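You operate a simulated robot arm through the tools that you are given. There is no shell and no other tool.

You run a simulated two-armed robot. Do the job below in one go: nothing can be reset, and whatever is moved stays where it is left.

## Task
Find the air line still under pressure, bleed it to zero and tag it.
Fine: look with the gauge knob and turn it off after; the tag stands in that line's slot; the air valves stay shut.

Only the result counts: the job must be done as asked and must still hold three seconds after the hand-in. Knocking over, shifting, dropping, spilling or breaking anything else fails it.

## Robot
Two 7-joint arms with fingered hands on one trunk that stands fixed in place. Base frame: the origin is at the foot of the trunk, x ahead of it, y to its left, z up. Units: m, degrees, N and s.
The left shoulder is at [0.2, 0.135, 0.995], the right one opposite. Payload 4 kg a hand.
The TCP of each hand is the grasp point between the finger pads, 0.025 m short of the fingertips. In the tool frame z runs along the fingers and y along their closing line. Largest opening 0.088 m; the body of the gripper starts 0.029 m behind the TCP. The gripper is a hand of 4 fingers: y runs from the thumb to the fingers, the wrist lies at [-0.013, -0.106, -0.174] in the tool frame, and closing takes about 1.5 s.
Orientation is that of the tool frame in the base frame, as [roll, pitch, yaw] about the fixed x, y, z axes, in that order (R = Rz(yaw) Ry(pitch) Rx(roll)). With the fingers straight down and the wrist toward the robot, the tool's x, y and z point along [0, 1, 0], [1, 0, 0] and [0, 0, -1] of the base frame.

## Interface
- The arms move only by the tool arm_command. It takes "left_plan", "right_plan" or both (then of equal length, played together; a hand with none holds still); each is a list of rows, each a list of 7 numbers: the shift along the tool's x, y, z in cm, then the turn, a rotation vector about the tool's x, y, z in degrees, then the opening, from 0 (shut) to 1 (fully open). In form: [[tx, ty, tz, rx, ry, rz, fingers], ...]. A call has 1 to 20 rows; each row shifts and turns the commanded pose from where the row before left it, along the tool's axes as they then stand. Each row takes 0.2 s and may step no farther than 0.05 m and 8.6 degrees from the row before; otherwise, or with a gripper value out of range, the whole call is refused. Where a pose cannot be reached the arm comes as near as it can. A force on the tool above 40 N (or 10 N above the force at the start of the call, whichever is more), or a blocked arm, ends the call early, and 0.2 s more pass. The fingers move at their own pace (about 0.153 m/s each) and stop on an object; they squeeze with about 33 N. The grip force told is the motor's: it shows also when the fingers shut on nothing. Time passes only in rows, and 0.2 s behind the last, so rows that do not move let the fingers close. It gives the time, the measured TCP pose, the force on the tool (base axes), the opening and the grip force at its end, in the units of the frame above (readings bear some noise), with the torque about the TCP (base axes, N m) and any sound that the robot's microphone picked up.
- Cameras (640 x 400 px; columns grow to the right, rows downward): "scene" is now at [0.1442, 0.0143, 1.6111]; the picture's right is [0.16, -0.99, 0.00], its down [-0.61, -0.10, -0.79] and it looks along [0.78, 0.12, -0.61] (base axes); focal length 333 px, centre (320, 200). "left" rides on the left gripper at [-0.064, -0.083, -0.098] in its tool frame; the picture's right is [-0.62, -0.37, 0.69], its down [0.71, -0.63, 0.30] and it looks along [0.32, 0.68, 0.65] (tool axes); focal length 265 px, centre (320, 200). "right" rides on the right gripper at [0.064, -0.083, -0.098] in its tool frame; the picture's right is [-0.62, 0.37, -0.69], its down [-0.72, -0.63, 0.30] and it looks along [-0.32, 0.68, 0.65] (tool axes); focal length 265 px, centre (320, 200). There is no depth. A picture from a camera that has moved, and an enlarged one, comes with that camera's place and axes in the base frame and with its lens.
- snapshot(camera): a new picture of that camera. It takes no simulated time.
- lift_body(by): slides the trunk up (or, below 0, down) by that many m; the arms and the scene camera ride with it, the base frame stays. It gives what a move gives, with no picture.
- hand_shape(shape, hand): the hand has 4 fingers and takes this shape, open, in about a second: jaw (thumb against the fingers, like two jaws); tri (thumb and two fingers); tip (a fingertip pinch); poke (one finger out to press); point (the index stretched); flat (the hand flat); cup (the hand cupped); fist (a fist). The gripper value then closes the fingers along that shape, each until it touches; the sizes above hold for jaw. It gives what a move gives, with no picture.
- turn_head(pan, tilt): turns the head with the scene camera to pan (to the left, within 97 degrees either way) and tilt (down, from -29 to 69), counted from straight ahead of the robot. It gives what a move gives.
- close_up(camera, box): a new picture of the part [left, top, right, bottom] of that camera's present view, enlarged. It takes no simulated time.
- close_job(): hands the job in; it is judged then, once.

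Nothing tells you positions but the pictures and the camera data. Unless the task says otherwise, let go and move clear before handing in.

The tools are called after "Request:" as name(argument=value, ...) on one line, values as JSON. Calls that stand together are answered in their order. arm_command: Moves the arms, as the interface text tells. Its arguments: {"type":"object","properties":{"left_plan":{"type":"array","items":{"type":"array","items":{"type":"number"}}},"right_plan":{"type":"array","items":{"type":"array","items":{"type":"number"}}}},"required":[]} The other tools are called the same way: lift_body (by) slides the trunk up or down; hand_shape (shape, hand) gives the hand a shape; turn_head (pan, tilt) turns the head that bears the scene camera; snapshot (camera) takes a picture; close_up (camera, box) takes an enlarged picture of a part of a camera's view; close_job () hands the job in.

At the start:

```text
time: 0.0
left_eef_pos: [0.59, 0.2266, 1.2202]
left_ee_rot: [180.0, 0.0, 89.9]
left_wrist_force: [-0.3, -0.1, 0.1]
left_wrist_torque: [-0.01, 0.0, -0.01]
left_opening: 0.0878
left_gripper_force: 0.1
left_shape: jaw
right_eef_pos: [0.5508, -0.2046, 1.2313]
right_ee_rot: [-180.0, 0.1, 89.8]
right_wrist_force: [-0.2, 0.1, -0.3]
right_wrist_torque: [-0.01, 0.02, 0.01]
right_opening: 0.0873
right_gripper_force: 0.1
right_shape: jaw
trunk travel left (down, up): [-0.6, 0.17]
head pan, tilt: [8.9, 37.9]
```

scene: 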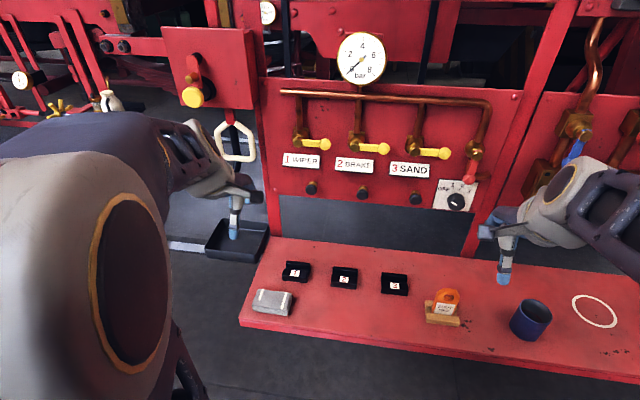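
right: 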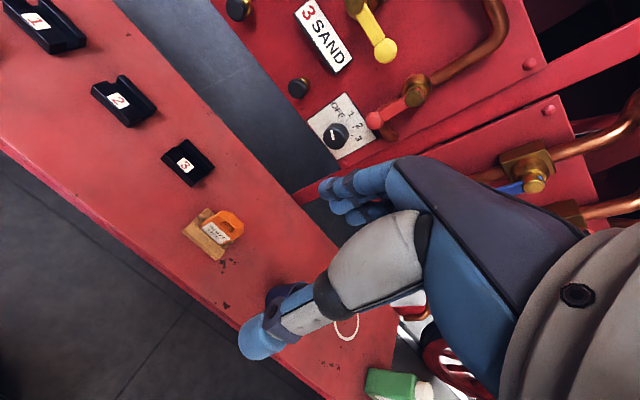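
left: 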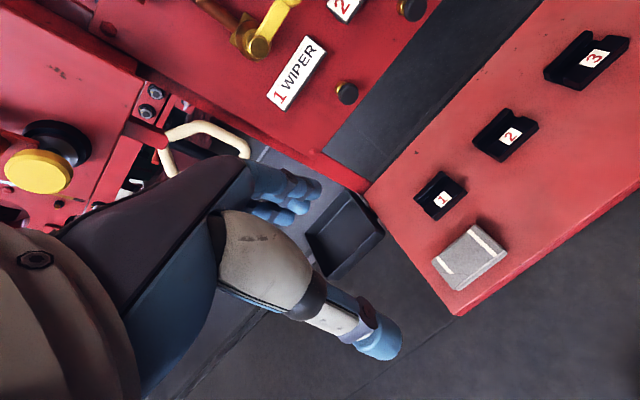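

I see a red panel with a gauge, three air lines (1 WIPER, 2 BRAKE, 3 SAND) with yellow valves, small buttons below, and a selector knob; a bench in front holds three numbered slots and an orange tag in a wooden stand. I'll look closer first.

Request:
close_up(camera="scene", box=[260, 80, 500, 230])

Request:
close_up(camera="scene", box=[240, 230, 480, 380])

Request:
close_up(camera="right", box=[260, 0, 460, 170])

Request:
close_up(camera="scene", box=[320, 20, 400, 90])

Request:
close_up(camera="right", box=[60, 60, 280, 270])

```text
2.67 times, centred on (380, 155) of scene
camera zoom: at [0.1442, 0.0143, 1.6111], right [0.16, -0.99, 0.0], down [-0.61, -0.1, -0.79], along [0.78, 0.12, -0.61], focal length 888 px, centre (160, 320)
```

zoom: 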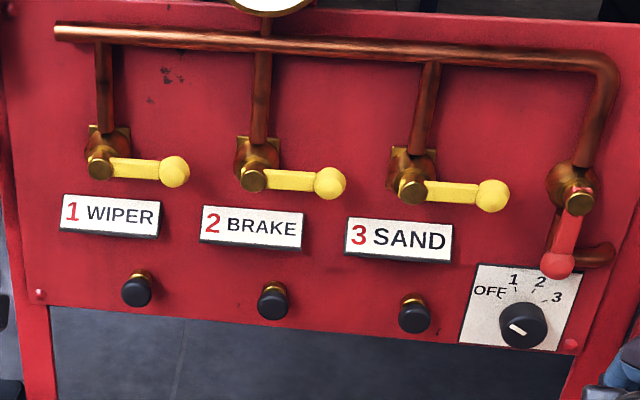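

```text
2.67 times, centred on (360, 305) of scene
camera zoom: at [0.1442, 0.0143, 1.6111], right [0.16, -0.99, 0.0], down [-0.61, -0.1, -0.79], along [0.78, 0.12, -0.61], focal length 888 px, centre (213, -80)
```

zoom: 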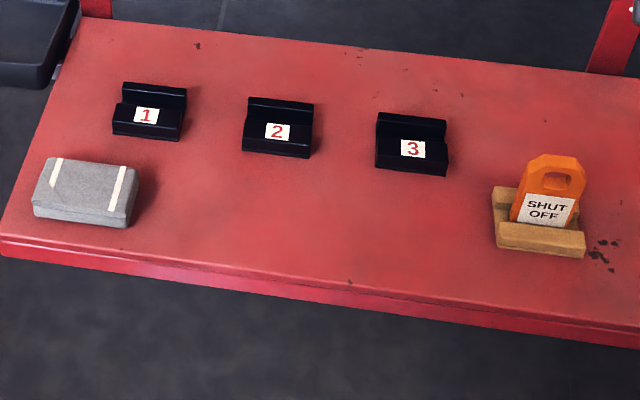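

```text
2.35 times, centred on (360, 85) of right
camera zoom: at [0.4677, -0.139, 1.3285], right [0.37, -0.62, 0.69], down [-0.63, -0.71, -0.3], along [0.68, -0.33, -0.65], focal length 624 px, centre (226, 471)
```

zoom: 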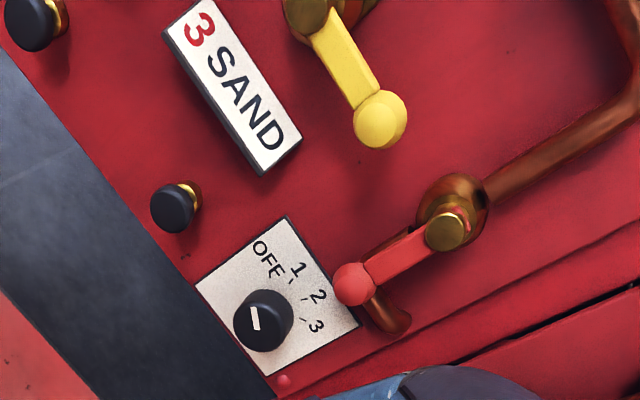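

```text
5.71 times, centred on (360, 55) of scene
camera zoom: at [0.1442, 0.0143, 1.6111], right [0.16, -0.99, 0.0], down [-0.61, -0.1, -0.79], along [0.78, 0.12, -0.61], focal length 1903 px, centre (91, 1029)
```

zoom: 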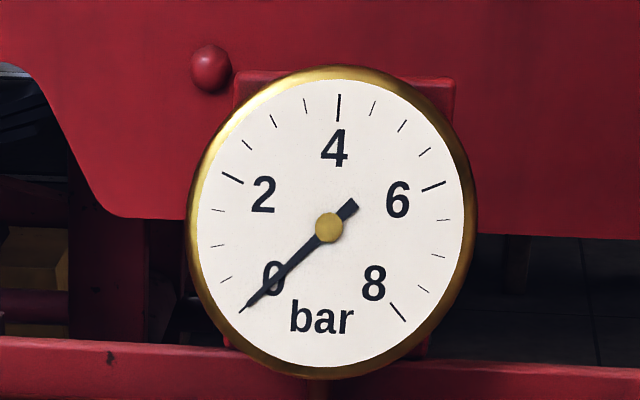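

```text
1.90 times, centred on (170, 165) of right
camera zoom: at [0.4677, -0.139, 1.3285], right [0.37, -0.62, 0.69], down [-0.63, -0.71, -0.3], along [0.68, -0.33, -0.65], focal length 506 px, centre (606, 267)
```

zoom: 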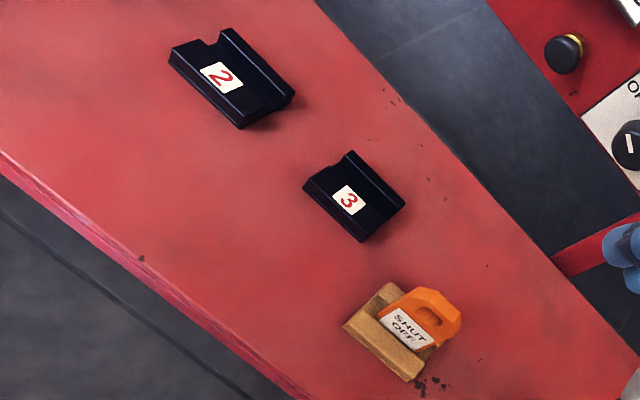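

The knob reads OFF and the gauge 0; knob is roughly at (0.90, -0.24, 1.06), buttons about z 1.07, slots about (0.75, …, 0.86). I'll bring the right hand forward and point it at the panel, well short of it.

Request:
arm_command(right_plan=[[0, 4, 0, 0, 0, 0, 1], [0, 4, 0, 0, 0, 0, 1], [0, 4, 0, 0, 0, 0, 1], [0, 0, 0, -8.18, 0, 0, 1], [0, 0, 0, -8.18, 0, 0, 1], [0, 0, 0, -8.18, 0, 0, 1], [0, 0, 0, -8.18, 0, 0, 1], [0, 0, 0, -8.18, 0, 0, 1], [0, 0, 0, -8.18, 0, 0, 1], [0, 0, 0, -8.18, 0, 0, 1], [0, 0, 0, -8.18, 0, 0, 1], [0, 0, 0, -8.18, 0, 0, 1], [0, 0, 0, -8.18, 0, 0, 1], [0, 0, 0, -8.18, 0, 0, 1]])

```text
time: 3.0
left_eef_pos: [0.5888, 0.2272, 1.2194]
left_ee_rot: [-180.0, 0.0, 90.0]
left_wrist_force: [-0.3, -0.4, -0.4]
left_wrist_torque: [0.01, 0.01, 0.02]
left_opening: 0.0877
left_gripper_force: 0.1
left_shape: jaw
right_eef_pos: [0.6711, -0.2304, 1.2428]
right_ee_rot: [90.1, 0.0, 90.3]
right_wrist_force: [0.3, 0.2, -0.2]
right_wrist_torque: [-0.04, -0.03, 0.02]
right_opening: 0.0875
right_gripper_force: 0.3
right_shape: jaw
right hand out of reach, approached as far as the arm can: row 12, 13, 14
trunk travel left (down, up): [-0.6, 0.17]
head pan, tilt: [8.9, 37.9]
```

The right hand now points forward; I'll roll it so the jaws close horizontally while moving down and forward a bit.

Request:
arm_command(right_plan=[[0, -2, 2, 0, 0, 0, 1], [0, -2, 2, 0, 0, 0, 1], [0, -2, 2, 0, 0, 0, 1], [0, -2, 2, 0, 0, 0, 1], [0, 0, 0, 0, 0, 8.18, 1], [0, 0, 0, 0, 0, 8.18, 1], [0, 0, 0, 0, 0, 8.18, 1], [0, 0, 0, 0, 0, 8.18, 1], [0, 0, 0, 0, 0, 8.18, 1], [0, 0, 0, 0, 0, 8.18, 1], [0, 0, 0, 0, 0, 8.18, 1], [0, 0, 0, 0, 0, 8.18, 1], [0, 0, 0, 0, 0, 8.18, 1], [0, 0, 0, 0, 0, 8.18, 1], [0, 0, 0, 0, 0, 8.18, 1]])

Request:
snapshot(camera="scene")

Request:
snapshot(camera="right")

```text
time: 6.2
left_eef_pos: [0.5891, 0.2268, 1.2197]
left_ee_rot: [180.0, -0.1, 90.1]
left_wrist_force: [0.1, 0.6, -1.1]
left_wrist_torque: [-0.02, -0.01, -0.01]
left_opening: 0.0878
left_gripper_force: 0.0
left_shape: jaw
right_eef_pos: [0.7113, -0.3372, 1.0531]
right_ee_rot: [18.2, -89.1, 161.9]
right_wrist_force: [0.7, 0.3, -0.1]
right_wrist_torque: [0.0, 0.0, 0.01]
right_opening: 0.0875
right_gripper_force: 0.0
right_shape: jaw
right hand out of reach, approached as far as the arm can: row 1, 2, 3, 4, 6, 7, 8, 9, 10, 11, 12, 13, 14, 15
trunk travel left (down, up): [-0.6, 0.17]
head pan, tilt: [8.9, 37.9]
```

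```text
taken
camera scene: at [0.1442, 0.0143, 1.6112], right [0.16, -0.99, 0.0], down [-0.61, -0.1, -0.79], along [0.78, 0.12, -0.61], focal length 333 px, centre (320, 200)
```

scene: 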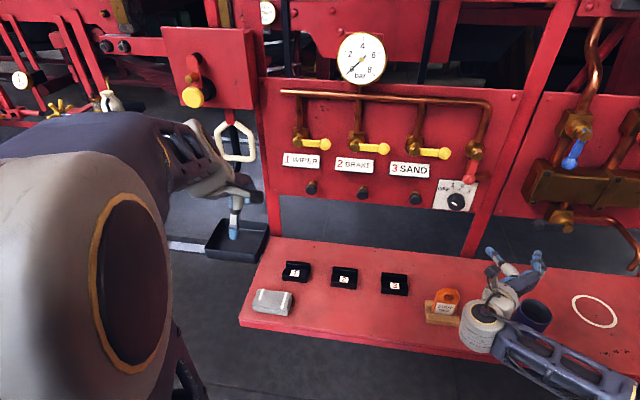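

```text
taken
camera right: at [0.612, -0.2524, 1.1157], right [-0.68, -0.37, -0.63], down [0.31, 0.63, -0.71], along [0.66, -0.68, -0.31], focal length 265 px, centre (320, 200)
```

right: 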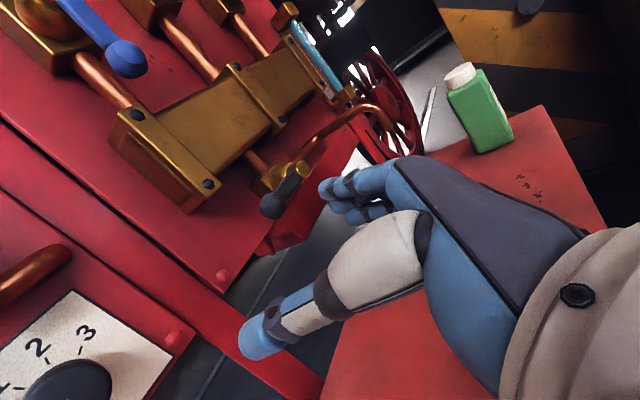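

The roll left the hand short of its commanded place (folded too close). I'll do a small forward/leftward step to see how it tracks.

Request:
arm_command(right_plan=[[0, -2, 2, 0, 0, 0, 1], [0, -2, 2, 0, 0, 0, 1], [0, 0, 0, 0, 0, 0, 1]])

```text
time: 7.0
left_eef_pos: [0.5893, 0.2257, 1.2197]
left_ee_rot: [179.9, 0.0, 90.1]
left_wrist_force: [0.5, -0.7, -0.1]
left_wrist_torque: [0.0, 0.02, 0.01]
left_opening: 0.0877
left_gripper_force: 0.1
left_shape: jaw
right_eef_pos: [0.7478, -0.2966, 1.0376]
right_ee_rot: [28.2, -89.4, 151.8]
right_wrist_force: [-0.8, 0.6, -0.6]
right_wrist_torque: [0.04, -0.04, 0.06]
right_opening: 0.0878
right_gripper_force: 0.1
right_shape: jaw
right hand out of reach, approached as far as the arm can: row 1, 2
trunk travel left (down, up): [-0.6, 0.17]
head pan, tilt: [8.9, 37.9]
```

Moves follow from the reached pose. I'll go on to just in front of the knob.

Request:
arm_command(right_plan=[[1, 0, 3, 0, 0, 0, 1], [1, -2, 1, 0, 0, 0, 1], [0, -2, 0, 0, 0, 0, 1], [0, -2, 0, 0, 0, 0, 1], [0, 0, 0, 0, 0, 0, 1]])

Request:
snapshot(camera="scene")

Request:
snapshot(camera="right")

Request:
close_up(camera="scene", box=[260, 20, 500, 230])

```text
time: 8.2
left_eef_pos: [0.5899, 0.2262, 1.2204]
left_ee_rot: [180.0, 0.1, 90.0]
left_wrist_force: [0.4, 0.4, 0.0]
left_wrist_torque: [0.01, 0.02, -0.01]
left_opening: 0.0877
left_gripper_force: 0.1
left_shape: jaw
right_eef_pos: [0.7808, -0.2408, 1.0228]
right_ee_rot: [17.7, -89.6, 162.3]
right_wrist_force: [0.3, 0.4, -0.5]
right_wrist_torque: [0.0, 0.01, -0.01]
right_opening: 0.0877
right_gripper_force: 0.1
right_shape: jaw
right hand out of reach, approached as far as the arm can: row 1, 2, 3
trunk travel left (down, up): [-0.6, 0.17]
head pan, tilt: [8.9, 37.9]
```

```text
taken
camera scene: at [0.1442, 0.0142, 1.6111], right [0.16, -0.99, 0.0], down [-0.61, -0.1, -0.79], along [0.78, 0.12, -0.61], focal length 333 px, centre (320, 200)
```

scene: 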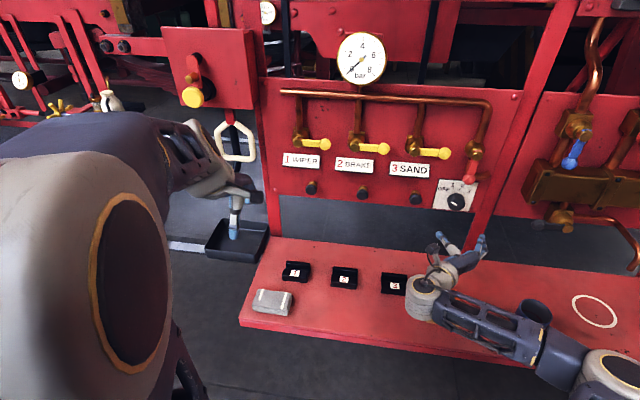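

```text
taken
camera right: at [0.6831, -0.1569, 1.0862], right [-0.69, -0.37, -0.62], down [0.31, 0.63, -0.71], along [0.66, -0.68, -0.32], focal length 265 px, centre (320, 200)
```

right: 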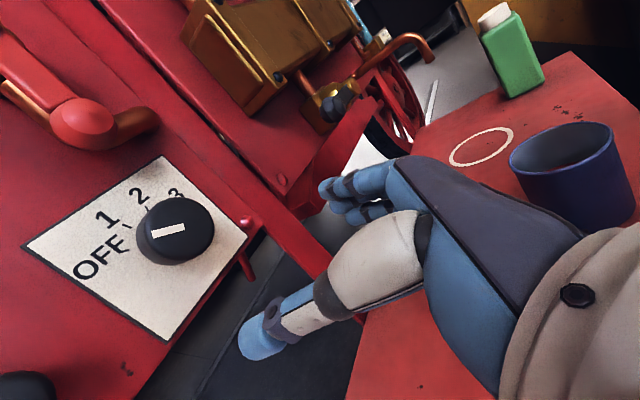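

```text
1.90 times, centred on (380, 125) of scene
camera zoom: at [0.1442, 0.0142, 1.6111], right [0.16, -0.99, 0.0], down [-0.61, -0.1, -0.79], along [0.78, 0.12, -0.61], focal length 634 px, centre (206, 343)
```

zoom: 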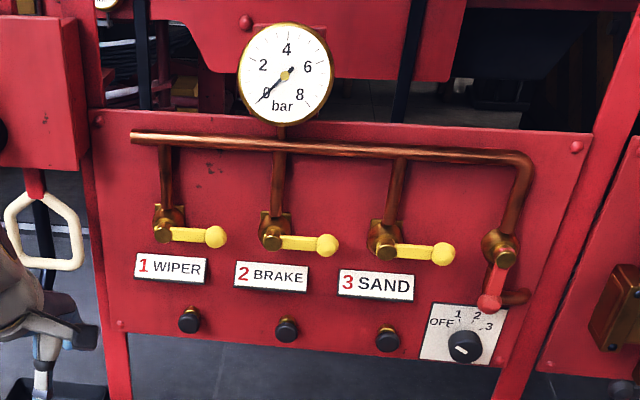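

Triangulating with the nearer view: knob face is at about (0.874, -0.231, 1.073), panel face at x≈0.90. I'll align in front of it and check.

Request:
arm_command(right_plan=[[2.5, -0.5, 1, 0, 0, 0, 1], [2.5, -0.5, 1, 0, 0, 0, 1], [0, 0, 0, 0, 0, -7.5, 1], [0, 0, 0, 0, 0, -7.5, 1], [0, 0, 0, 0, 0, 0, 1]])

Request:
snapshot(camera="scene")

Request:
snapshot(camera="right")

```text
time: 9.4
left_eef_pos: [0.5879, 0.227, 1.2205]
left_ee_rot: [-180.0, 0.0, 89.9]
left_wrist_force: [-0.3, 0.3, 1.2]
left_wrist_torque: [-0.02, 0.01, -0.01]
left_opening: 0.0876
left_gripper_force: 0.2
left_shape: jaw
right_eef_pos: [0.7952, -0.2375, 1.029]
right_ee_rot: [90.1, -74.9, 89.8]
right_wrist_force: [0.0, 0.5, 1.0]
right_wrist_torque: [0.04, -0.04, 0.0]
right_opening: 0.0878
right_gripper_force: 0.0
right_shape: jaw
right hand out of reach, approached as far as the arm can: row 1, 2
trunk travel left (down, up): [-0.6, 0.17]
head pan, tilt: [8.9, 37.9]
```

```text
taken
camera scene: at [0.1442, 0.0142, 1.6111], right [0.16, -0.99, 0.0], down [-0.61, -0.1, -0.79], along [0.78, 0.12, -0.61], focal length 333 px, centre (320, 200)
```

scene: 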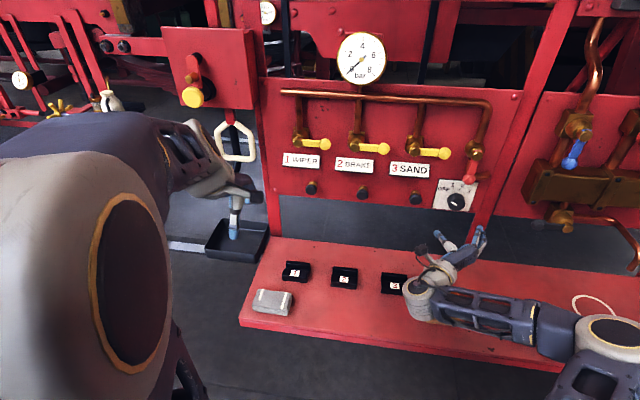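

```text
taken
camera right: at [0.6963, -0.1388, 1.0683], right [-0.69, -0.52, -0.5], down [0.3, 0.42, -0.85], along [0.65, -0.75, -0.13], focal length 265 px, centre (320, 200)
```

right: 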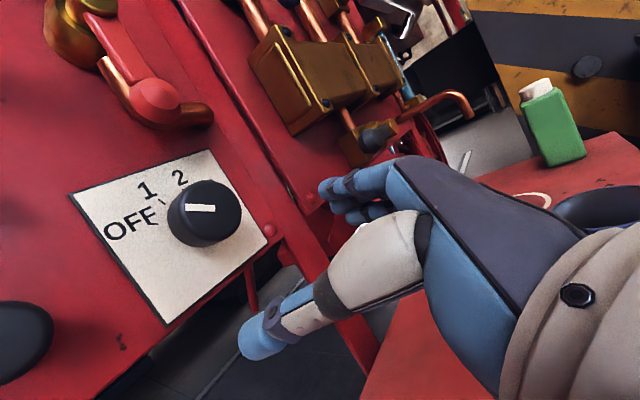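

Upward motion is limited by the arm's joints, so I'll raise the trunk, which carries the hand up.

Request:
lift_body(by=0.1)

```text
time: 10.7
left_eef_pos: [0.59, 0.2269, 1.3191]
left_ee_rot: [180.0, 0.0, 90.0]
left_wrist_force: [0.0, 0.5, 0.6]
left_wrist_torque: [-0.01, 0.0, 0.03]
left_opening: 0.0876
left_gripper_force: 0.1
left_shape: jaw
right_eef_pos: [0.794, -0.237, 1.1289]
right_ee_rot: [89.8, -74.9, 90.3]
right_wrist_force: [-0.1, 0.2, -0.4]
right_wrist_torque: [0.01, 0.05, 0.02]
right_opening: 0.0875
right_gripper_force: 0.1
right_shape: jaw
trunk travel left (down, up): [-0.7, 0.07]
head pan, tilt: [8.9, 37.9]
```

Request:
arm_command(right_plan=[[-2.6, -1.0, 0, 0, 0, 0, 1], [-2.6, -1.0, 0, 0, 0, 0, 1], [0, 0, 0, 0, 0, 0, 1]])

Request:
snapshot(camera="scene")

Request:
snapshot(camera="right")

```text
time: 11.5
left_eef_pos: [0.5893, 0.226, 1.3199]
left_ee_rot: [-179.9, 0.0, 90.1]
left_wrist_force: [0.3, 0.4, 0.2]
left_wrist_torque: [0.0, -0.01, -0.02]
left_opening: 0.0873
left_gripper_force: 0.0
left_shape: jaw
right_eef_pos: [0.7946, -0.2307, 1.0723]
right_ee_rot: [90.0, -75.0, 90.0]
right_wrist_force: [-0.5, -1.0, -0.1]
right_wrist_torque: [0.0, 0.0, 0.03]
right_opening: 0.0872
right_gripper_force: 0.0
right_shape: jaw
trunk travel left (down, up): [-0.7, 0.07]
head pan, tilt: [8.9, 37.9]
```

```text
taken
camera scene: at [0.1442, 0.0142, 1.7111], right [0.15, -0.99, 0.0], down [-0.61, -0.1, -0.79], along [0.78, 0.12, -0.61], focal length 333 px, centre (320, 200)
```

scene: 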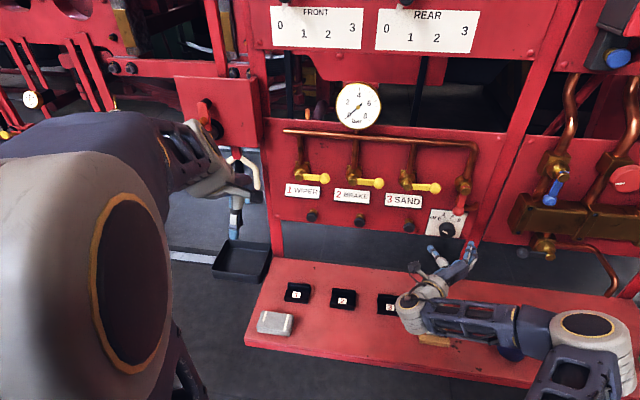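

```text
taken
camera right: at [0.696, -0.1331, 1.1129], right [-0.69, -0.52, -0.5], down [0.3, 0.42, -0.85], along [0.65, -0.75, -0.14], focal length 265 px, centre (320, 200)
```

right: 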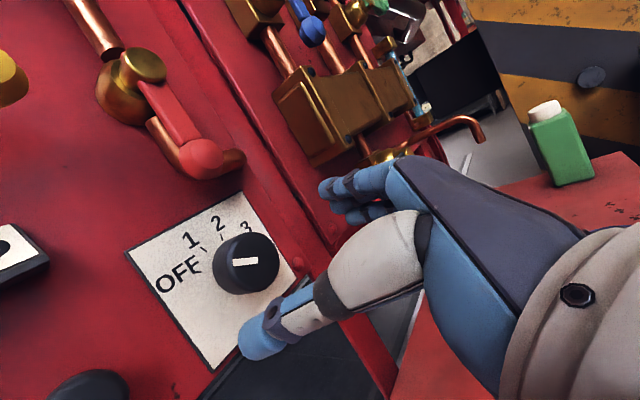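

The view agrees: knob straight ahead. I'll move in around the knob, stopping with the fingertips short of the panel.

Request:
arm_command(right_plan=[[0, 0.1, 1.5, 0, 0, 0, 1], [0, 0, 1.5, 0, 0, 0, 1], [0, 0, 1.5, 0, 0, 0, 1], [0, 0, 1.2, 0, 0, 0, 1], [0, 0, 0.6, 0, 0, 0, 1], [0, 0, 0, 0, 0, 0, 1]])

Request:
snapshot(camera="right")

Request:
close_up(camera="scene", box=[380, 170, 500, 270])

```text
time: 12.9
left_eef_pos: [0.5893, 0.2274, 1.3188]
left_ee_rot: [-180.0, 0.0, 90.0]
left_wrist_force: [-0.1, -0.6, -0.1]
left_wrist_torque: [-0.02, 0.02, 0.0]
left_opening: 0.0875
left_gripper_force: 0.0
left_shape: jaw
right_eef_pos: [0.8577, -0.2317, 1.0744]
right_ee_rot: [89.9, -75.0, 90.1]
right_wrist_force: [-0.4, 1.0, 0.5]
right_wrist_torque: [-0.01, 0.01, -0.02]
right_opening: 0.0877
right_gripper_force: 0.1
right_shape: jaw
trunk travel left (down, up): [-0.7, 0.07]
head pan, tilt: [8.9, 37.9]
```

```text
taken
camera right: at [0.7594, -0.1337, 1.1135], right [-0.69, -0.52, -0.5], down [0.3, 0.42, -0.85], along [0.65, -0.74, -0.14], focal length 265 px, centre (320, 200)
```

right: 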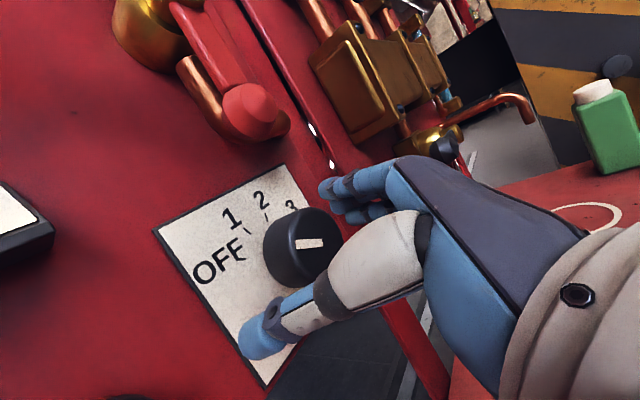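

```text
4.00 times, centred on (440, 220) of scene
camera zoom: at [0.1442, 0.0143, 1.7111], right [0.16, -0.99, 0.0], down [-0.61, -0.1, -0.79], along [0.78, 0.12, -0.61], focal length 1332 px, centre (-160, 120)
```

zoom: 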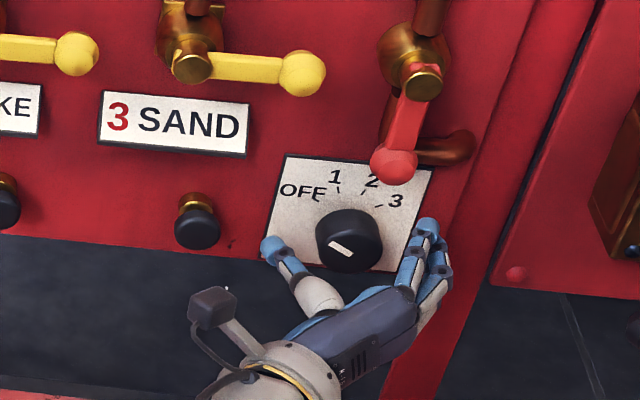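

The fingers straddle the knob. Now I'll close on it.

Request:
arm_command(right_plan=[[0, 0, 0.4, 0, 0, 0, 1], [0, 0, 0, 0, 0, 0, 0.7], [0, 0, 0, 0, 0, 0, 0.5], [0, 0, 0, 0, 0, 0, 0.3], [0, 0, 0, 0, 0, 0, 0], [0, 0, 0, 0, 0, 0, 0], [0, 0, 0, 0, 0, 0, 0], [0, 0, 0, 0, 0, 0, 0]])

Request:
snapshot(camera="right")

Request:
close_up(camera="scene", box=[320, 80, 500, 270])

```text
time: 14.7
left_eef_pos: [0.5901, 0.2268, 1.3202]
left_ee_rot: [-180.0, 0.0, 90.0]
left_wrist_force: [0.4, 0.2, 0.6]
left_wrist_torque: [0.0, 0.04, -0.02]
left_opening: 0.0877
left_gripper_force: 0.1
left_shape: jaw
right_eef_pos: [0.862, -0.2311, 1.0725]
right_ee_rot: [90.5, -74.9, 89.5]
right_wrist_force: [2.7, 5.1, -3.3]
right_wrist_torque: [-0.01, 0.06, 0.15]
right_opening: 0.0333
right_gripper_force: 33.3
right_shape: jaw
trunk travel left (down, up): [-0.7, 0.07]
head pan, tilt: [8.9, 37.9]
```

```text
taken
camera right: at [0.7632, -0.133, 1.113], right [-0.69, -0.52, -0.5], down [0.3, 0.42, -0.85], along [0.65, -0.74, -0.14], focal length 265 px, centre (320, 200)
```

right: 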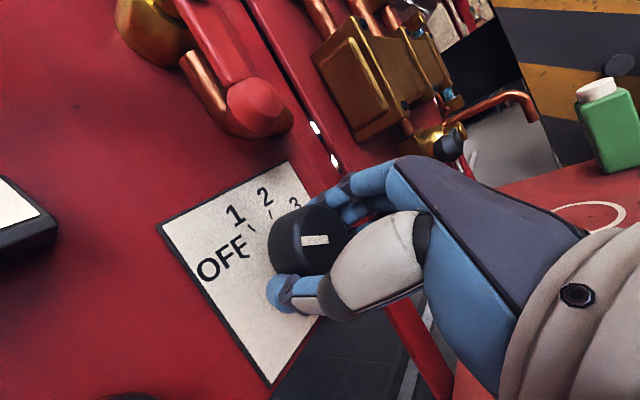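

```text
2.11 times, centred on (410, 175) of scene
camera zoom: at [0.1445, 0.0146, 1.7111], right [0.16, -0.99, 0.0], down [-0.61, -0.1, -0.79], along [0.78, 0.12, -0.61], focal length 701 px, centre (130, 253)
```

zoom: 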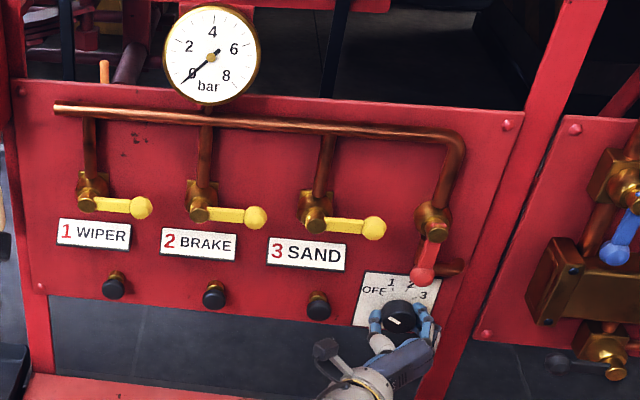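

Gripped firmly, light side load only. I'll turn 30° clockwise to position 1 and read the gauge.

Request:
arm_command(right_plan=[[0, 0, 0, 0, 0, 6, 0], [0, 0, 0, 0, 0, 6, 0], [0, 0, 0, 0, 0, 6, 0], [0, 0, 0, 0, 0, 6, 0], [0, 0, 0, 0, 0, 6, 0], [0, 0, 0, 0, 0, 0, 0], [0, 0, 0, 0, 0, 0, 0]])

Request:
snapshot(camera="right")

Request:
close_up(camera="scene", box=[320, 80, 500, 270])

```text
time: 16.3
left_eef_pos: [0.5897, 0.2282, 1.3202]
left_ee_rot: [180.0, -0.1, 89.9]
left_wrist_force: [-0.1, 0.3, -0.5]
left_wrist_torque: [-0.01, -0.01, 0.0]
left_opening: 0.0875
left_gripper_force: 0.1
left_shape: jaw
right_eef_pos: [0.8612, -0.2313, 1.0737]
right_ee_rot: [-89.9, -75.0, -90.1]
right_wrist_force: [5.0, 12.1, 3.0]
right_wrist_torque: [-0.04, -0.07, 0.24]
right_opening: 0.0325
right_gripper_force: 33.5
right_shape: jaw
trunk travel left (down, up): [-0.7, 0.07]
head pan, tilt: [8.9, 37.9]
```

```text
taken
camera right: at [0.7631, -0.1664, 1.1566], right [-0.69, -0.2, -0.69], down [0.3, 0.79, -0.53], along [0.65, -0.58, -0.49], focal length 265 px, centre (320, 200)
```

right: 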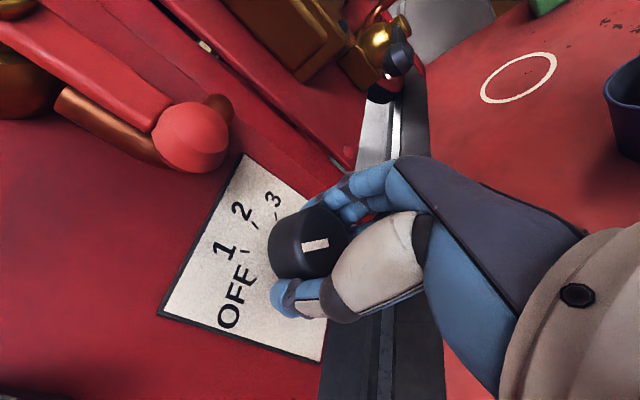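

```text
2.11 times, centred on (410, 175) of scene
camera zoom: at [0.1442, 0.0148, 1.7111], right [0.16, -0.99, 0.0], down [-0.61, -0.1, -0.79], along [0.78, 0.12, -0.61], focal length 701 px, centre (130, 253)
```

zoom: 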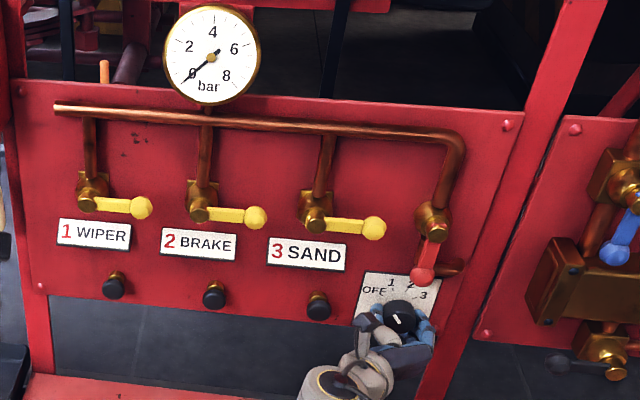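

Request:
close_up(camera="scene", box=[415, 205, 465, 245])

Request:
close_up(camera="scene", box=[325, 75, 395, 130])

Request:
close_up(camera="right", box=[180, 160, 380, 360])

```text
10.00 times, centred on (440, 225) of scene
camera zoom: at [0.1442, 0.0148, 1.7111], right [0.16, -0.99, 0.0], down [-0.61, -0.1, -0.79], along [0.78, 0.12, -0.61], focal length 3330 px, centre (-880, -50)
```

zoom: 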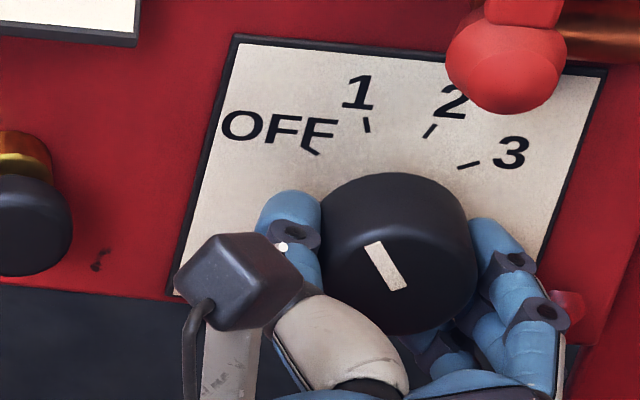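

```text
7.27 times, centred on (360, 102) of scene
camera zoom: at [0.1442, 0.0148, 1.7111], right [0.16, -0.99, 0.0], down [-0.61, -0.1, -0.79], along [0.78, 0.12, -0.61], focal length 2422 px, centre (29, 909)
```

zoom: 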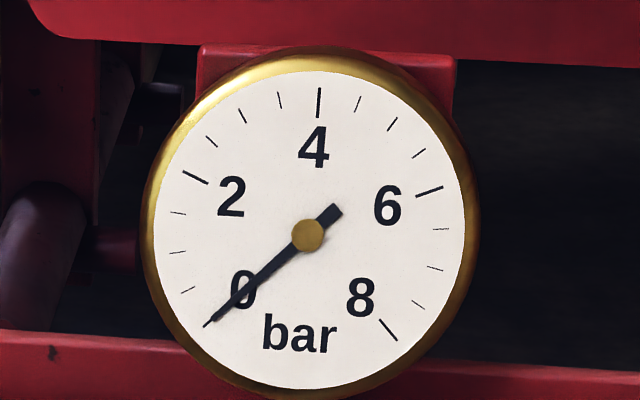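

```text
2.00 times, centred on (280, 260) of right
camera zoom: at [0.7631, -0.1664, 1.1566], right [-0.69, -0.2, -0.69], down [0.3, 0.79, -0.53], along [0.65, -0.58, -0.49], focal length 531 px, centre (400, 80)
```

zoom: 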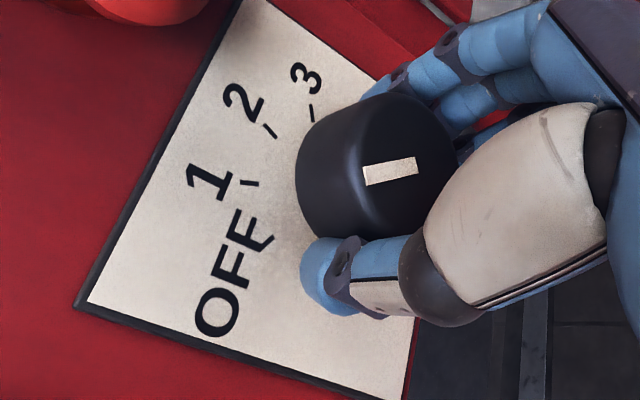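

Ticks look about 40° apart, so the knob is just short of 1. I'll turn 10° more.

Request:
arm_command(right_plan=[[0, 0, 0, 0, 0, 5, 0], [0, 0, 0, 0, 0, 5, 0], [0, 0, 0, 0, 0, 0, 0], [0, 0, 0, 0, 0, 0, 0], [0, 0, 0, 0, 0, 0, 0]])

Request:
close_up(camera="scene", box=[415, 205, 465, 245])

Request:
close_up(camera="scene", box=[325, 75, 395, 130])

Request:
close_up(camera="right", box=[180, 160, 380, 360])

```text
time: 17.5
left_eef_pos: [0.5889, 0.2263, 1.3209]
left_ee_rot: [-180.0, 0.1, 90.0]
left_wrist_force: [-0.3, 0.5, -0.5]
left_wrist_torque: [-0.01, 0.02, 0.0]
left_opening: 0.0877
left_gripper_force: 0.0
left_shape: jaw
right_eef_pos: [0.8618, -0.231, 1.0734]
right_ee_rot: [-87.4, -70.6, -92.9]
right_wrist_force: [1.5, 3.3, 2.8]
right_wrist_torque: [-0.04, -0.09, 0.14]
right_opening: 0.0326
right_gripper_force: 33.0
right_shape: jaw
right hand out of reach, approached as far as the arm can: row 2
trunk travel left (down, up): [-0.7, 0.07]
head pan, tilt: [8.9, 37.9]
```

```text
10.00 times, centred on (440, 225) of scene
camera zoom: at [0.1442, 0.0144, 1.7111], right [0.16, -0.99, 0.0], down [-0.61, -0.1, -0.79], along [0.78, 0.12, -0.61], focal length 3330 px, centre (-880, -50)
```

zoom: 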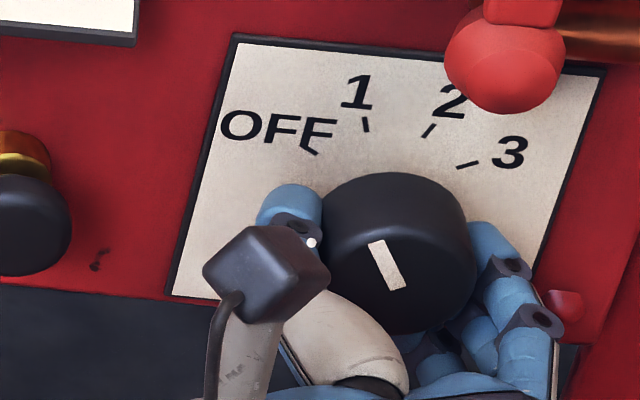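

```text
7.27 times, centred on (360, 102) of scene
camera zoom: at [0.1442, 0.0144, 1.7111], right [0.16, -0.99, 0.0], down [-0.61, -0.1, -0.79], along [0.78, 0.12, -0.61], focal length 2422 px, centre (29, 909)
```

zoom: 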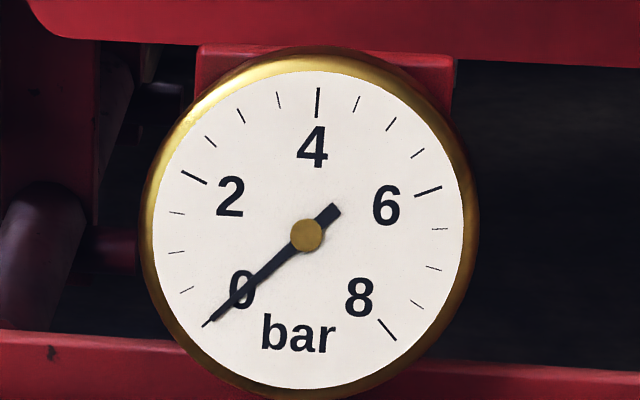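

```text
2.00 times, centred on (280, 260) of right
camera zoom: at [0.7626, -0.1718, 1.1597], right [-0.68, -0.14, -0.72], down [0.32, 0.83, -0.46], along [0.66, -0.54, -0.52], focal length 531 px, centre (400, 80)
```

zoom: 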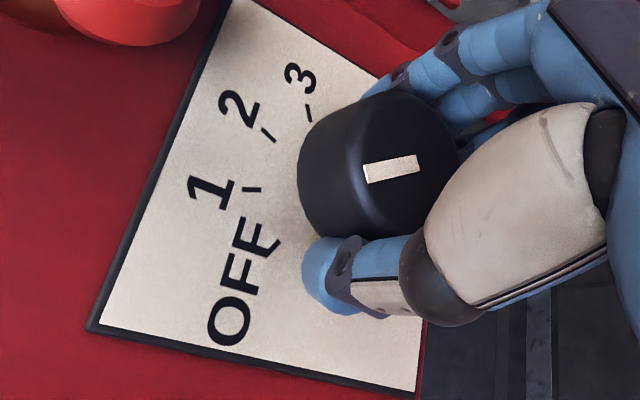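

The wrist hit its limit at about 110°. I'll open, roll back 45° around the knob, and regrip.

Request:
arm_command(right_plan=[[0, 0, 0, 0, 0, 0, 1], [0, 0, 0, 0, 0, 0, 1], [0, 0, 0, 0, 0, 0, 1], [0, 0, 0, 0, 0, -7.5, 1], [0, 0, 0, 0, 0, -7.5, 1], [0, 0, 0, 0, 0, -7.5, 1], [0, 0, 0, 0, 0, -7.5, 1], [0, 0, 0, 0, 0, -7.5, 1], [0, 0, 0, 0, 0, -7.5, 1], [0, 0, 0, 0, 0, 0, 1]])

Request:
close_up(camera="scene", box=[400, 190, 480, 250])

Request:
snapshot(camera="right")

```text
time: 19.7
left_eef_pos: [0.5892, 0.2263, 1.3191]
left_ee_rot: [180.0, 0.0, 90.0]
left_wrist_force: [0.4, -0.2, 0.2]
left_wrist_torque: [0.0, -0.04, 0.0]
left_opening: 0.0878
left_gripper_force: 0.0
left_shape: jaw
right_eef_pos: [0.8613, -0.2328, 1.075]
right_ee_rot: [88.1, -64.2, 91.3]
right_wrist_force: [0.6, 0.3, -0.9]
right_wrist_torque: [-0.03, 0.03, 0.02]
right_opening: 0.0876
right_gripper_force: 0.2
right_shape: jaw
trunk travel left (down, up): [-0.7, 0.07]
head pan, tilt: [8.9, 37.9]
```

```text
6.67 times, centred on (440, 220) of scene
camera zoom: at [0.1442, 0.0143, 1.7111], right [0.16, -0.99, 0.0], down [-0.61, -0.1, -0.79], along [0.78, 0.12, -0.61], focal length 2220 px, centre (-480, 67)
```

zoom: 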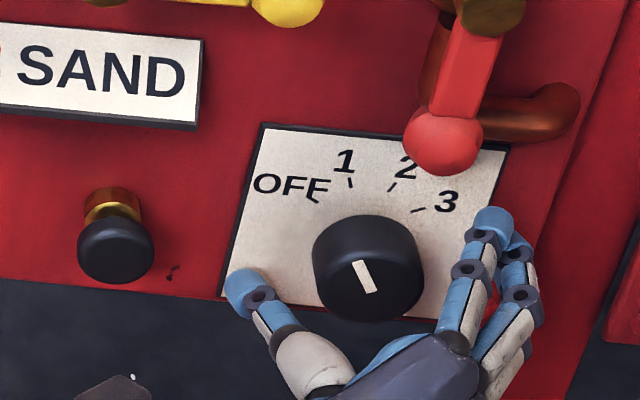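

```text
taken
camera right: at [0.7633, -0.1278, 1.0931], right [-0.69, -0.6, -0.41], down [0.32, 0.25, -0.91], along [0.65, -0.76, 0.02], focal length 265 px, centre (320, 200)
```

right: 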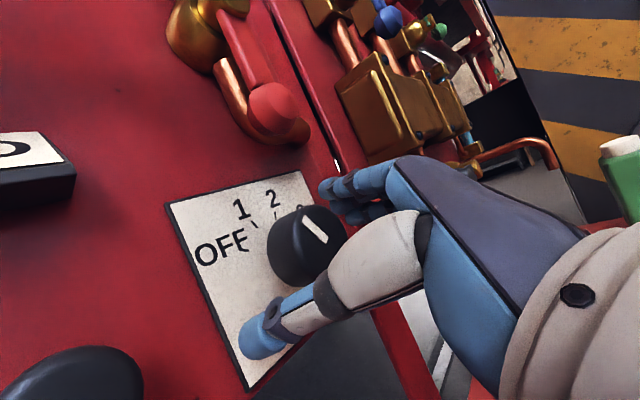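

The knob stays at about -27° (just left of tick 1). I'll regrip, nudge 7° to 1 and read, then continue.

Request:
arm_command(right_plan=[[0, 0, 0, 0, 0, 0, 0.5], [0, 0, 0, 0, 0, 0, 0.3], [0, 0, 0, 0, 0, 0, 0], [0, 0, 0, 0, 0, 0, 0], [0, 0, 0, 0, 0, 0, 0], [0, 0, 0, 0, 0, 0, 0], [0, 0, 0, 0, 0, 3.5, 0], [0, 0, 0, 0, 0, 3.5, 0], [0, 0, 0, 0, 0, 0, 0], [0, 0, 0, 0, 0, 0, 0]])

Request:
close_up(camera="scene", box=[400, 190, 480, 250])

Request:
close_up(camera="scene", box=[325, 75, 395, 130])

```text
time: 21.9
left_eef_pos: [0.59, 0.2271, 1.3194]
left_ee_rot: [-180.0, 0.0, 90.1]
left_wrist_force: [0.0, -0.6, 0.1]
left_wrist_torque: [0.01, 0.04, -0.05]
left_opening: 0.0875
left_gripper_force: 0.0
left_shape: jaw
right_eef_pos: [0.8617, -0.2306, 1.0719]
right_ee_rot: [87.5, -71.4, 92.3]
right_wrist_force: [2.2, 10.3, -0.9]
right_wrist_torque: [-0.05, 0.0, 0.21]
right_opening: 0.0328
right_gripper_force: 33.6
right_shape: jaw
trunk travel left (down, up): [-0.7, 0.07]
head pan, tilt: [8.9, 37.9]
```

```text
6.67 times, centred on (440, 220) of scene
camera zoom: at [0.1444, 0.0147, 1.7111], right [0.16, -0.99, 0.0], down [-0.61, -0.1, -0.79], along [0.78, 0.12, -0.61], focal length 2220 px, centre (-480, 67)
```

zoom: 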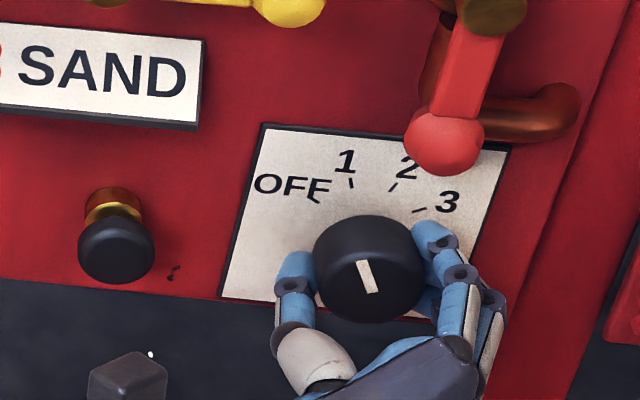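

```text
7.27 times, centred on (360, 102) of scene
camera zoom: at [0.1444, 0.0147, 1.7111], right [0.16, -0.99, 0.0], down [-0.61, -0.1, -0.79], along [0.78, 0.12, -0.61], focal length 2422 px, centre (29, 909)
```

zoom: 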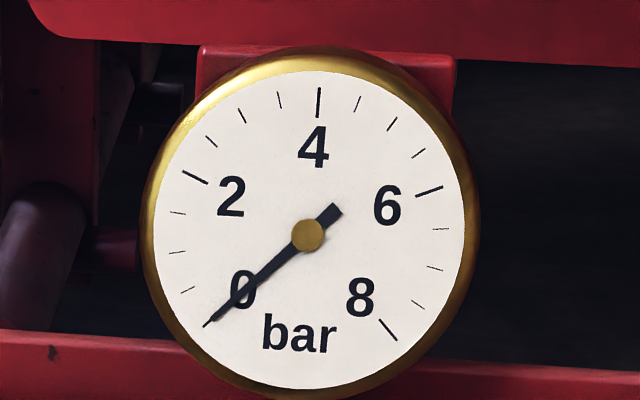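

Line 1 reads 0. Turning on toward 2.

Request:
arm_command(right_plan=[[0, 0, 0, 0, 0, 6, 0], [0, 0, 0, 0, 0, 6, 0], [0, 0, 0, 0, 0, 6, 0], [0, 0, 0, 0, 0, 6, 0], [0, 0, 0, 0, 0, 6, 0], [0, 0, 0, 0, 0, 6, 0], [0, 0, 0, 0, 0, 0, 0], [0, 0, 0, 0, 0, 0, 0]])

Request:
close_up(camera="scene", box=[400, 190, 480, 250])

Request:
close_up(camera="scene", box=[325, 75, 395, 130])

```text
time: 23.7
left_eef_pos: [0.5908, 0.2285, 1.3197]
left_ee_rot: [180.0, 0.0, 90.1]
left_wrist_force: [0.1, -0.2, 0.0]
left_wrist_torque: [-0.01, 0.0, -0.02]
left_opening: 0.0876
left_gripper_force: 0.0
left_shape: jaw
right_eef_pos: [0.8613, -0.2311, 1.0725]
right_ee_rot: [-87.6, -72.7, -92.5]
right_wrist_force: [4.9, 12.5, 3.1]
right_wrist_torque: [-0.05, -0.07, 0.18]
right_opening: 0.0322
right_gripper_force: 33.2
right_shape: jaw
trunk travel left (down, up): [-0.7, 0.07]
head pan, tilt: [8.9, 37.9]
```

```text
6.67 times, centred on (440, 220) of scene
camera zoom: at [0.1443, 0.0148, 1.7111], right [0.16, -0.99, 0.0], down [-0.61, -0.1, -0.79], along [0.78, 0.12, -0.61], focal length 2220 px, centre (-480, 67)
```

zoom: 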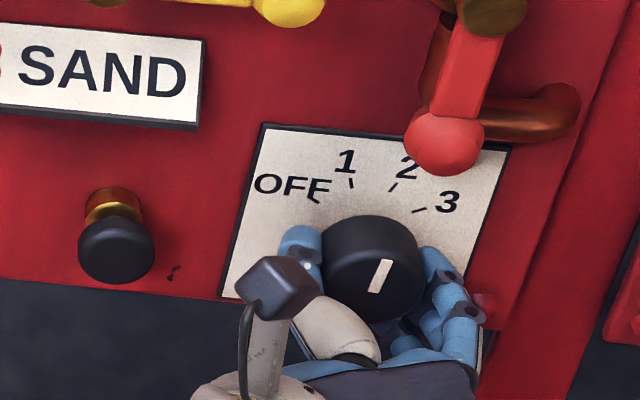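

```text
7.27 times, centred on (360, 102) of scene
camera zoom: at [0.1443, 0.0148, 1.7111], right [0.16, -0.99, 0.0], down [-0.61, -0.1, -0.79], along [0.78, 0.12, -0.61], focal length 2422 px, centre (29, 909)
```

zoom: 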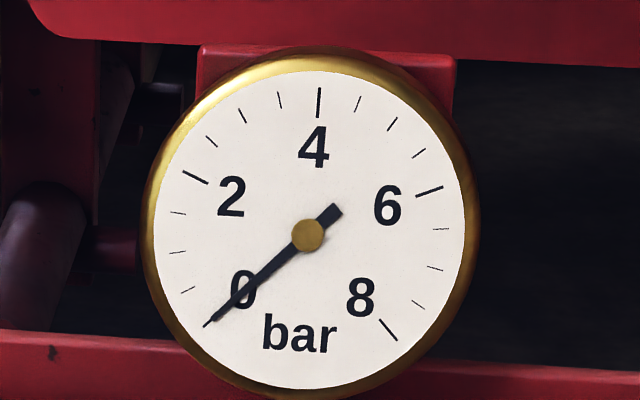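

Request:
arm_command(right_plan=[[0, 0, 0, 0, 0, 0, 1], [0, 0, 0, 0, 0, 0, 1], [0, 0, 0, 0, 0, 0, 1], [0, 0, 0, 0, 0, -7.5, 1], [0, 0, 0, 0, 0, -7.5, 1], [0, 0, 0, 0, 0, -7.5, 1], [0, 0, 0, 0, 0, -7.5, 1], [0, 0, 0, 0, 0, -7.5, 1], [0, 0, 0, 0, 0, -7.5, 1], [0, 0, 0, 0, 0, 0, 1]])

Request:
close_up(camera="scene", box=[415, 205, 465, 245])

Request:
close_up(camera="right", box=[180, 160, 380, 360])

Request:
close_up(camera="scene", box=[325, 75, 395, 130])

```text
time: 25.9
left_eef_pos: [0.5894, 0.2267, 1.3193]
left_ee_rot: [180.0, 0.0, 90.0]
left_wrist_force: [0.6, 0.2, 0.3]
left_wrist_torque: [0.0, 0.02, 0.06]
left_opening: 0.0876
left_gripper_force: 0.0
left_shape: jaw
right_eef_pos: [0.8616, -0.2321, 1.0729]
right_ee_rot: [88.2, -62.2, 91.3]
right_wrist_force: [0.1, -0.5, 0.3]
right_wrist_torque: [-0.02, 0.0, -0.02]
right_opening: 0.0878
right_gripper_force: 0.1
right_shape: jaw
trunk travel left (down, up): [-0.7, 0.07]
head pan, tilt: [8.9, 37.9]
```

```text
10.00 times, centred on (440, 225) of scene
camera zoom: at [0.1442, 0.0143, 1.7111], right [0.16, -0.99, 0.0], down [-0.61, -0.1, -0.79], along [0.78, 0.12, -0.61], focal length 3330 px, centre (-880, -50)
```

zoom: 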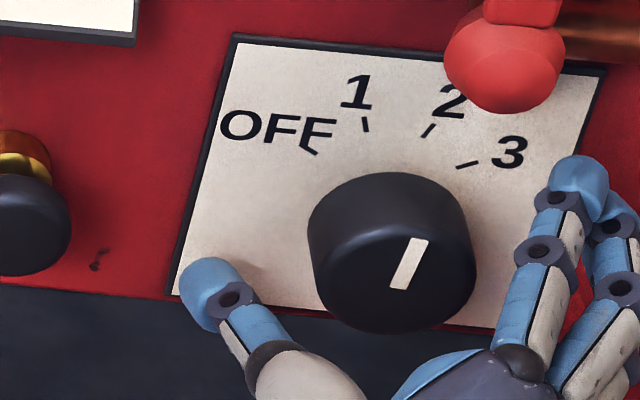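

```text
2.00 times, centred on (280, 260) of right
camera zoom: at [0.7636, -0.1273, 1.0893], right [-0.69, -0.61, -0.39], down [0.32, 0.22, -0.92], along [0.65, -0.76, 0.04], focal length 531 px, centre (400, 80)
```

zoom: 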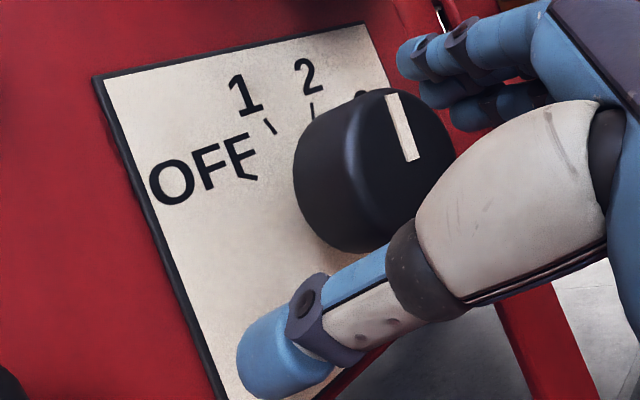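

```text
7.27 times, centred on (360, 102) of scene
camera zoom: at [0.1442, 0.0143, 1.7111], right [0.16, -0.99, 0.0], down [-0.61, -0.1, -0.79], along [0.78, 0.12, -0.61], focal length 2422 px, centre (29, 909)
```

zoom: 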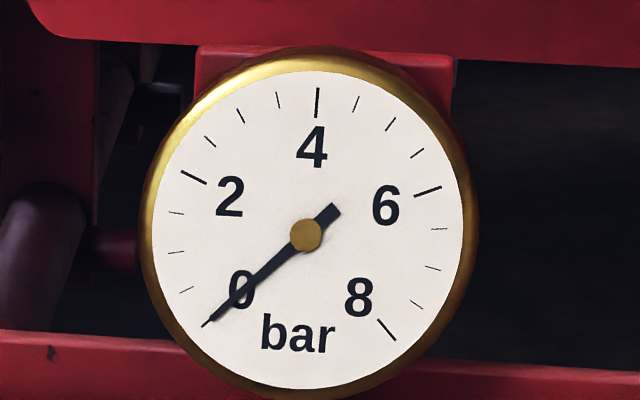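

The mark sits around +8°, and tick 2 is about +20°. I'll regrip and turn 12° more, then read.

Request:
arm_command(right_plan=[[0, 0, 0, 0, 0, 0, 0.5], [0, 0, 0, 0, 0, 0, 0.3], [0, 0, 0, 0, 0, 0, 0], [0, 0, 0, 0, 0, 0, 0], [0, 0, 0, 0, 0, 0, 0], [0, 0, 0, 0, 0, 0, 0], [0, 0, 0, 0, 0, 4, 0], [0, 0, 0, 0, 0, 4, 0], [0, 0, 0, 0, 0, 4, 0], [0, 0, 0, 0, 0, 0, 0], [0, 0, 0, 0, 0, 0, 0]])

Request:
close_up(camera="scene", box=[415, 205, 465, 245])

Request:
close_up(camera="scene", box=[325, 75, 395, 130])

```text
time: 28.3
left_eef_pos: [0.5908, 0.2276, 1.3189]
left_ee_rot: [180.0, 0.0, 90.0]
left_wrist_force: [-0.5, 0.3, -0.7]
left_wrist_torque: [0.03, -0.01, 0.0]
left_opening: 0.0876
left_gripper_force: 0.1
left_shape: jaw
right_eef_pos: [0.8622, -0.2324, 1.0725]
right_ee_rot: [87.3, -74.1, 92.4]
right_wrist_force: [5.7, 10.3, -2.3]
right_wrist_torque: [-0.06, 0.02, 0.23]
right_opening: 0.0324
right_gripper_force: 32.8
right_shape: jaw
trunk travel left (down, up): [-0.7, 0.07]
head pan, tilt: [8.9, 37.9]
```

```text
10.00 times, centred on (440, 225) of scene
camera zoom: at [0.1445, 0.0148, 1.7111], right [0.16, -0.99, 0.0], down [-0.61, -0.1, -0.79], along [0.78, 0.12, -0.61], focal length 3330 px, centre (-880, -50)
```

zoom: 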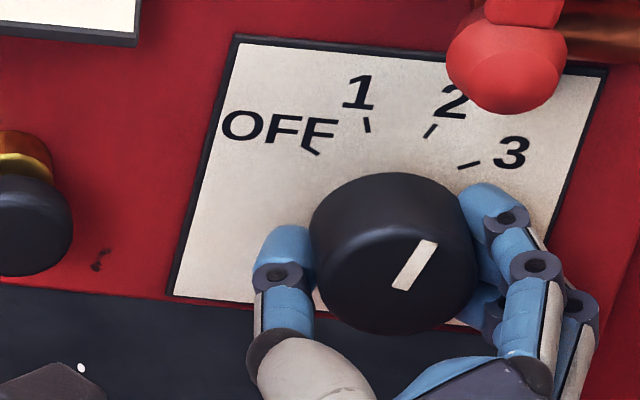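

```text
7.27 times, centred on (360, 102) of scene
camera zoom: at [0.1445, 0.0148, 1.7111], right [0.16, -0.99, 0.0], down [-0.61, -0.1, -0.79], along [0.78, 0.12, -0.61], focal length 2422 px, centre (29, 909)
```

zoom: 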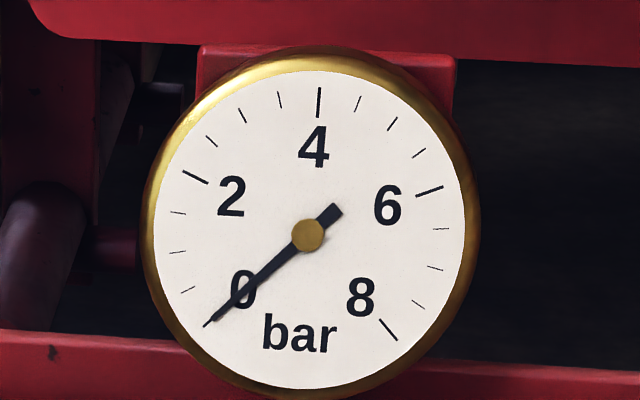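

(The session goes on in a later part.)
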